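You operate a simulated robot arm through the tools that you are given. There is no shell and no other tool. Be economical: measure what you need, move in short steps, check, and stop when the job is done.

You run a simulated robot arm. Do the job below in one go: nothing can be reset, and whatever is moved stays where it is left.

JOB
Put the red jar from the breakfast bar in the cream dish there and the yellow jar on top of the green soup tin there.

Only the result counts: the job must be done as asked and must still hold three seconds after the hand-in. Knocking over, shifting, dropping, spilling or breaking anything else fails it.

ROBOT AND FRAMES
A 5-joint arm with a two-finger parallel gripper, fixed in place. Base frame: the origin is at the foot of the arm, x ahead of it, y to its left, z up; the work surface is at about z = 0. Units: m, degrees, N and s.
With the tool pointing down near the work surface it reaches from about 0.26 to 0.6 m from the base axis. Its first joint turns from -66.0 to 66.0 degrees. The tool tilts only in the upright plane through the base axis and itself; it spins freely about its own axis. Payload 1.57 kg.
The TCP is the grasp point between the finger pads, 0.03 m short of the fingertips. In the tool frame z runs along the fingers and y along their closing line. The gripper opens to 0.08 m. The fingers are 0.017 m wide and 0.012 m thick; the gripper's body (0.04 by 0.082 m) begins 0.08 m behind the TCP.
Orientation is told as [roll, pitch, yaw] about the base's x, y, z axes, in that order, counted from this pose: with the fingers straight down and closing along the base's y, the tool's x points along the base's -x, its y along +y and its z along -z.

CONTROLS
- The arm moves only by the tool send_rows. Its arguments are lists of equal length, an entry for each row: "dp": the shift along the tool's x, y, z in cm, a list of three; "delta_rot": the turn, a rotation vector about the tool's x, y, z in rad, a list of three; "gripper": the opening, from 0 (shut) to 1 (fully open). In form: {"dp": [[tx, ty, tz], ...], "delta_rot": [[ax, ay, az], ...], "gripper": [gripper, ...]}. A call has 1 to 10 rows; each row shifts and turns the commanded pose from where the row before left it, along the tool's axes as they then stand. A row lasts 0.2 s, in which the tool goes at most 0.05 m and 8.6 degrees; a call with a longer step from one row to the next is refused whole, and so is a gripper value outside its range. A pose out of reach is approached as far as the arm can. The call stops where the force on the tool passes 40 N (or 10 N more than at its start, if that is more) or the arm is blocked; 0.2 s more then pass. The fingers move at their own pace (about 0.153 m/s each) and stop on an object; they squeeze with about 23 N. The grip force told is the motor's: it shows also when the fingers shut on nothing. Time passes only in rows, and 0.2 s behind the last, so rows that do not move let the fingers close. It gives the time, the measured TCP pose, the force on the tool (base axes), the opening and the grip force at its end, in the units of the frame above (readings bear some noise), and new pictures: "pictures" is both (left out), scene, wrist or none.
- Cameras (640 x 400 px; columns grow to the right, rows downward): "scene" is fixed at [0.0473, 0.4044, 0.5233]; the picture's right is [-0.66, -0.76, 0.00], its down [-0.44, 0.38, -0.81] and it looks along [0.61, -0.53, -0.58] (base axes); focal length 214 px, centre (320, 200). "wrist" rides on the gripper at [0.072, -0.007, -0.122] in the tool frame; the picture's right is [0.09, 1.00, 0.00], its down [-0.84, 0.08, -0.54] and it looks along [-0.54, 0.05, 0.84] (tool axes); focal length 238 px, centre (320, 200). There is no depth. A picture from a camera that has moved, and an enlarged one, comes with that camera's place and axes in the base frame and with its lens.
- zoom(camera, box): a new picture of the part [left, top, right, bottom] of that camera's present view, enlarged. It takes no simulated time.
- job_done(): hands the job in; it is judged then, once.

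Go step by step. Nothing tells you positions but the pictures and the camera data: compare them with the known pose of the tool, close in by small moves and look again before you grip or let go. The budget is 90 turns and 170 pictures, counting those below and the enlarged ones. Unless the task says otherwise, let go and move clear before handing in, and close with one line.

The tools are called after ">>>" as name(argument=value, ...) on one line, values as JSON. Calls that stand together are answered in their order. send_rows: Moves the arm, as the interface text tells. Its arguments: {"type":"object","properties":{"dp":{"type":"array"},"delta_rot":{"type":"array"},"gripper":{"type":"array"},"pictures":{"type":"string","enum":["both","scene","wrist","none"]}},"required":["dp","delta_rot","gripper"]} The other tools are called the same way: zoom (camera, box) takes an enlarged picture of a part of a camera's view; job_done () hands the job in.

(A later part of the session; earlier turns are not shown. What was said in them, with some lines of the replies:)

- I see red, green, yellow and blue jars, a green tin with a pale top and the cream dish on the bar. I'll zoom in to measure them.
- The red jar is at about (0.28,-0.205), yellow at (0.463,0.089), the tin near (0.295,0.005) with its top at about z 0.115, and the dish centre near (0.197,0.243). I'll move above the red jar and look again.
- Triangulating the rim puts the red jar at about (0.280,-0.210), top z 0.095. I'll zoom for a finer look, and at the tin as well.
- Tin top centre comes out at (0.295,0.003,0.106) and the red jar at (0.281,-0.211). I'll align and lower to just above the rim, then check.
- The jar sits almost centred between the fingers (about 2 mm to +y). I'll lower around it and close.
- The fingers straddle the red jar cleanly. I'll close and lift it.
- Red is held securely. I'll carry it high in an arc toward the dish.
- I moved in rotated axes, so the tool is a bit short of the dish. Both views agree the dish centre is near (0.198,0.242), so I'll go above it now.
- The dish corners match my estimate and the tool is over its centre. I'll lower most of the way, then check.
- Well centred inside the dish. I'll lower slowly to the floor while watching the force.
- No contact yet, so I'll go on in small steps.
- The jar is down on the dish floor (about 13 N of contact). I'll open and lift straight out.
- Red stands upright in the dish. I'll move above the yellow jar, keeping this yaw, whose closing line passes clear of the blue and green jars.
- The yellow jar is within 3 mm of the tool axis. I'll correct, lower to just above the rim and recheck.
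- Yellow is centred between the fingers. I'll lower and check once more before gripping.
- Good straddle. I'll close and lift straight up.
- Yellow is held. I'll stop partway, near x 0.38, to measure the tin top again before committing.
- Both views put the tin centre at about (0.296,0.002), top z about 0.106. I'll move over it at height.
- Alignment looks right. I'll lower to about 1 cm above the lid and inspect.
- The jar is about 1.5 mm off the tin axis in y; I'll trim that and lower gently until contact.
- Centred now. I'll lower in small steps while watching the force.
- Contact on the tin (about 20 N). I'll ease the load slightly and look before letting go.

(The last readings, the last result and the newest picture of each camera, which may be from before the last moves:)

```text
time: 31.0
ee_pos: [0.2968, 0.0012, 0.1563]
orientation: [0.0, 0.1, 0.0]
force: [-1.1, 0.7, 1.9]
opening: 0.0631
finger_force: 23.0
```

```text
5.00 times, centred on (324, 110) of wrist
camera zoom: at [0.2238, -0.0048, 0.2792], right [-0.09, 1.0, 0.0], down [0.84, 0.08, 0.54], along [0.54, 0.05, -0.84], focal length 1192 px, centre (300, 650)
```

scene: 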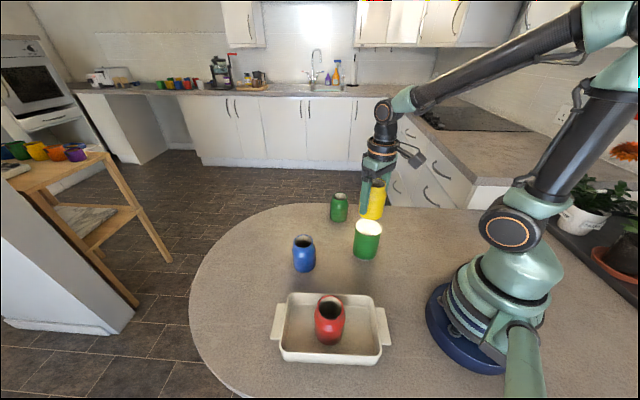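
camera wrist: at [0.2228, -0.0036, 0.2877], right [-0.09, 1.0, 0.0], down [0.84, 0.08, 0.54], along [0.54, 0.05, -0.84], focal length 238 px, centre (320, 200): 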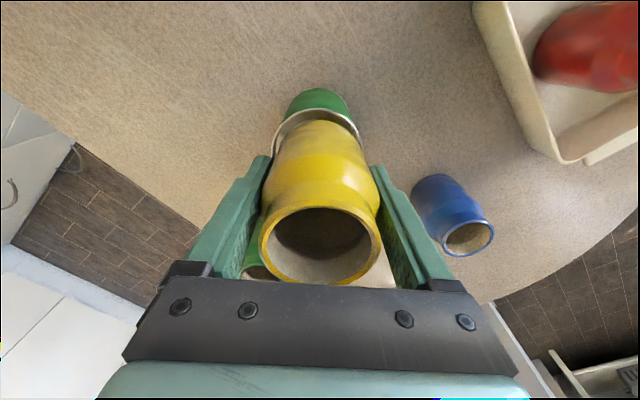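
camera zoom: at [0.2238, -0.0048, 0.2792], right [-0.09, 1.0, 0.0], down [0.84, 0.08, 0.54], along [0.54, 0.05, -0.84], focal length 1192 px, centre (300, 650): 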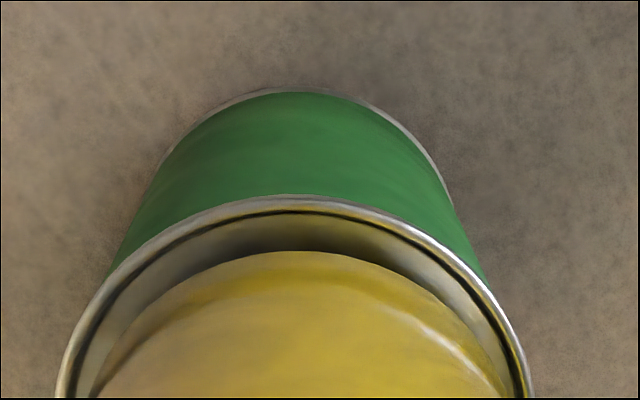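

The jar rests lightly and centred on the tin. I'll open, hold still, then rise straight up.

>>> send_rows(dp=[[0, 0, 0], [0, 0, 0], [0, 0, 0], [0, 0, -1], [0, 0, -2], [0, 0, -3], [0, 0, -4], [0, 0, -4], [0, 0, 0]], delta_rot=[[0, 0, 0], [0, 0, 0], [0, 0, 0], [0, 0, 0], [0, 0, 0], [0, 0, 0], [0, 0, 0], [0, 0, 0], [0, 0, 0]], gripper=[0.9, 1, 1, 1, 1, 1, 1, 1, 1])

>>> zoom(camera="scene", box=[320, 170, 416, 270])

```text
time: 33.0
ee_pos: [0.2934, 0.0025, 0.2996]
orientation: [0.0, -0.1, 0.1]
force: [-0.4, 0.4, -0.4]
opening: 0.0802
finger_force: 0.2
camera wrist: at [0.2224, -0.0037, 0.421], right [-0.09, 1.0, 0.0], down [0.84, 0.08, 0.54], along [0.54, 0.05, -0.84], focal length 238 px, centre (320, 200)
```

scene: 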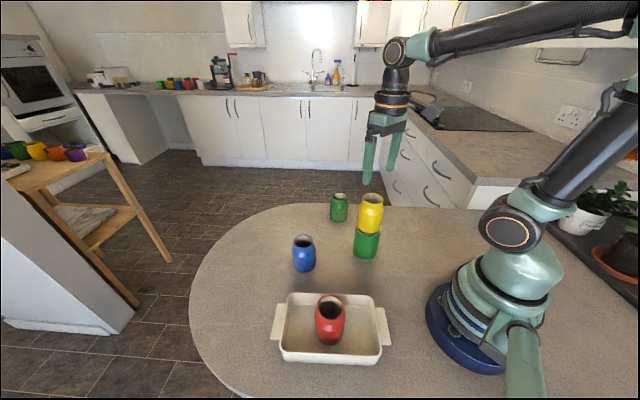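
wrist: 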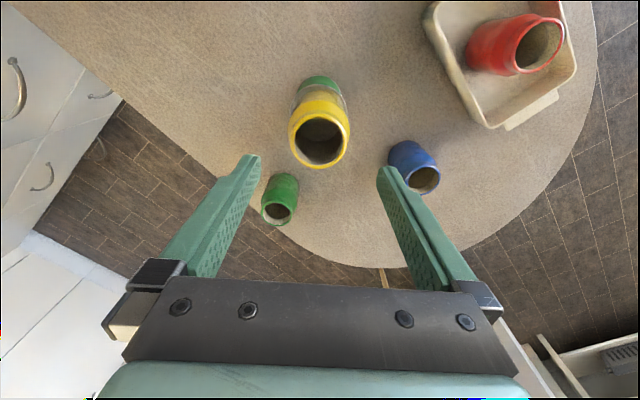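

```text
4.00 times, centred on (368, 220) of scene
camera zoom: at [0.0473, 0.4044, 0.5233], right [-0.66, -0.76, 0.0], down [-0.44, 0.38, -0.81], along [0.61, -0.53, -0.58], focal length 858 px, centre (128, 120)
```

zoom: 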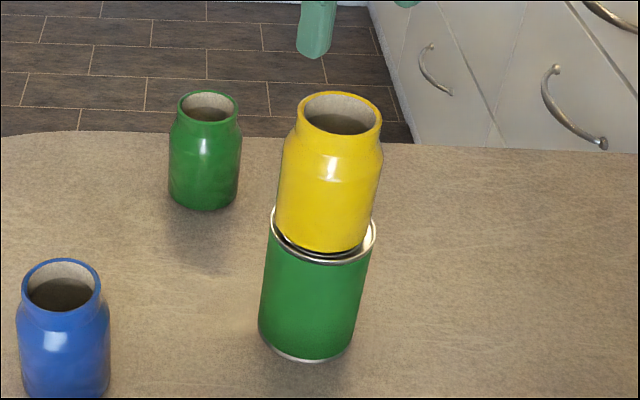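

The yellow jar stands on the green tin and the red jar in the cream dish. Nothing else has moved and the gripper is clear, so I'm handing in.

>>> job_done()

```text
The job is handed in.
```

The job is handed in: the red jar is standing in the cream dish and the yellow jar is on top of the green soup tin, with nothing else visibly disturbed.
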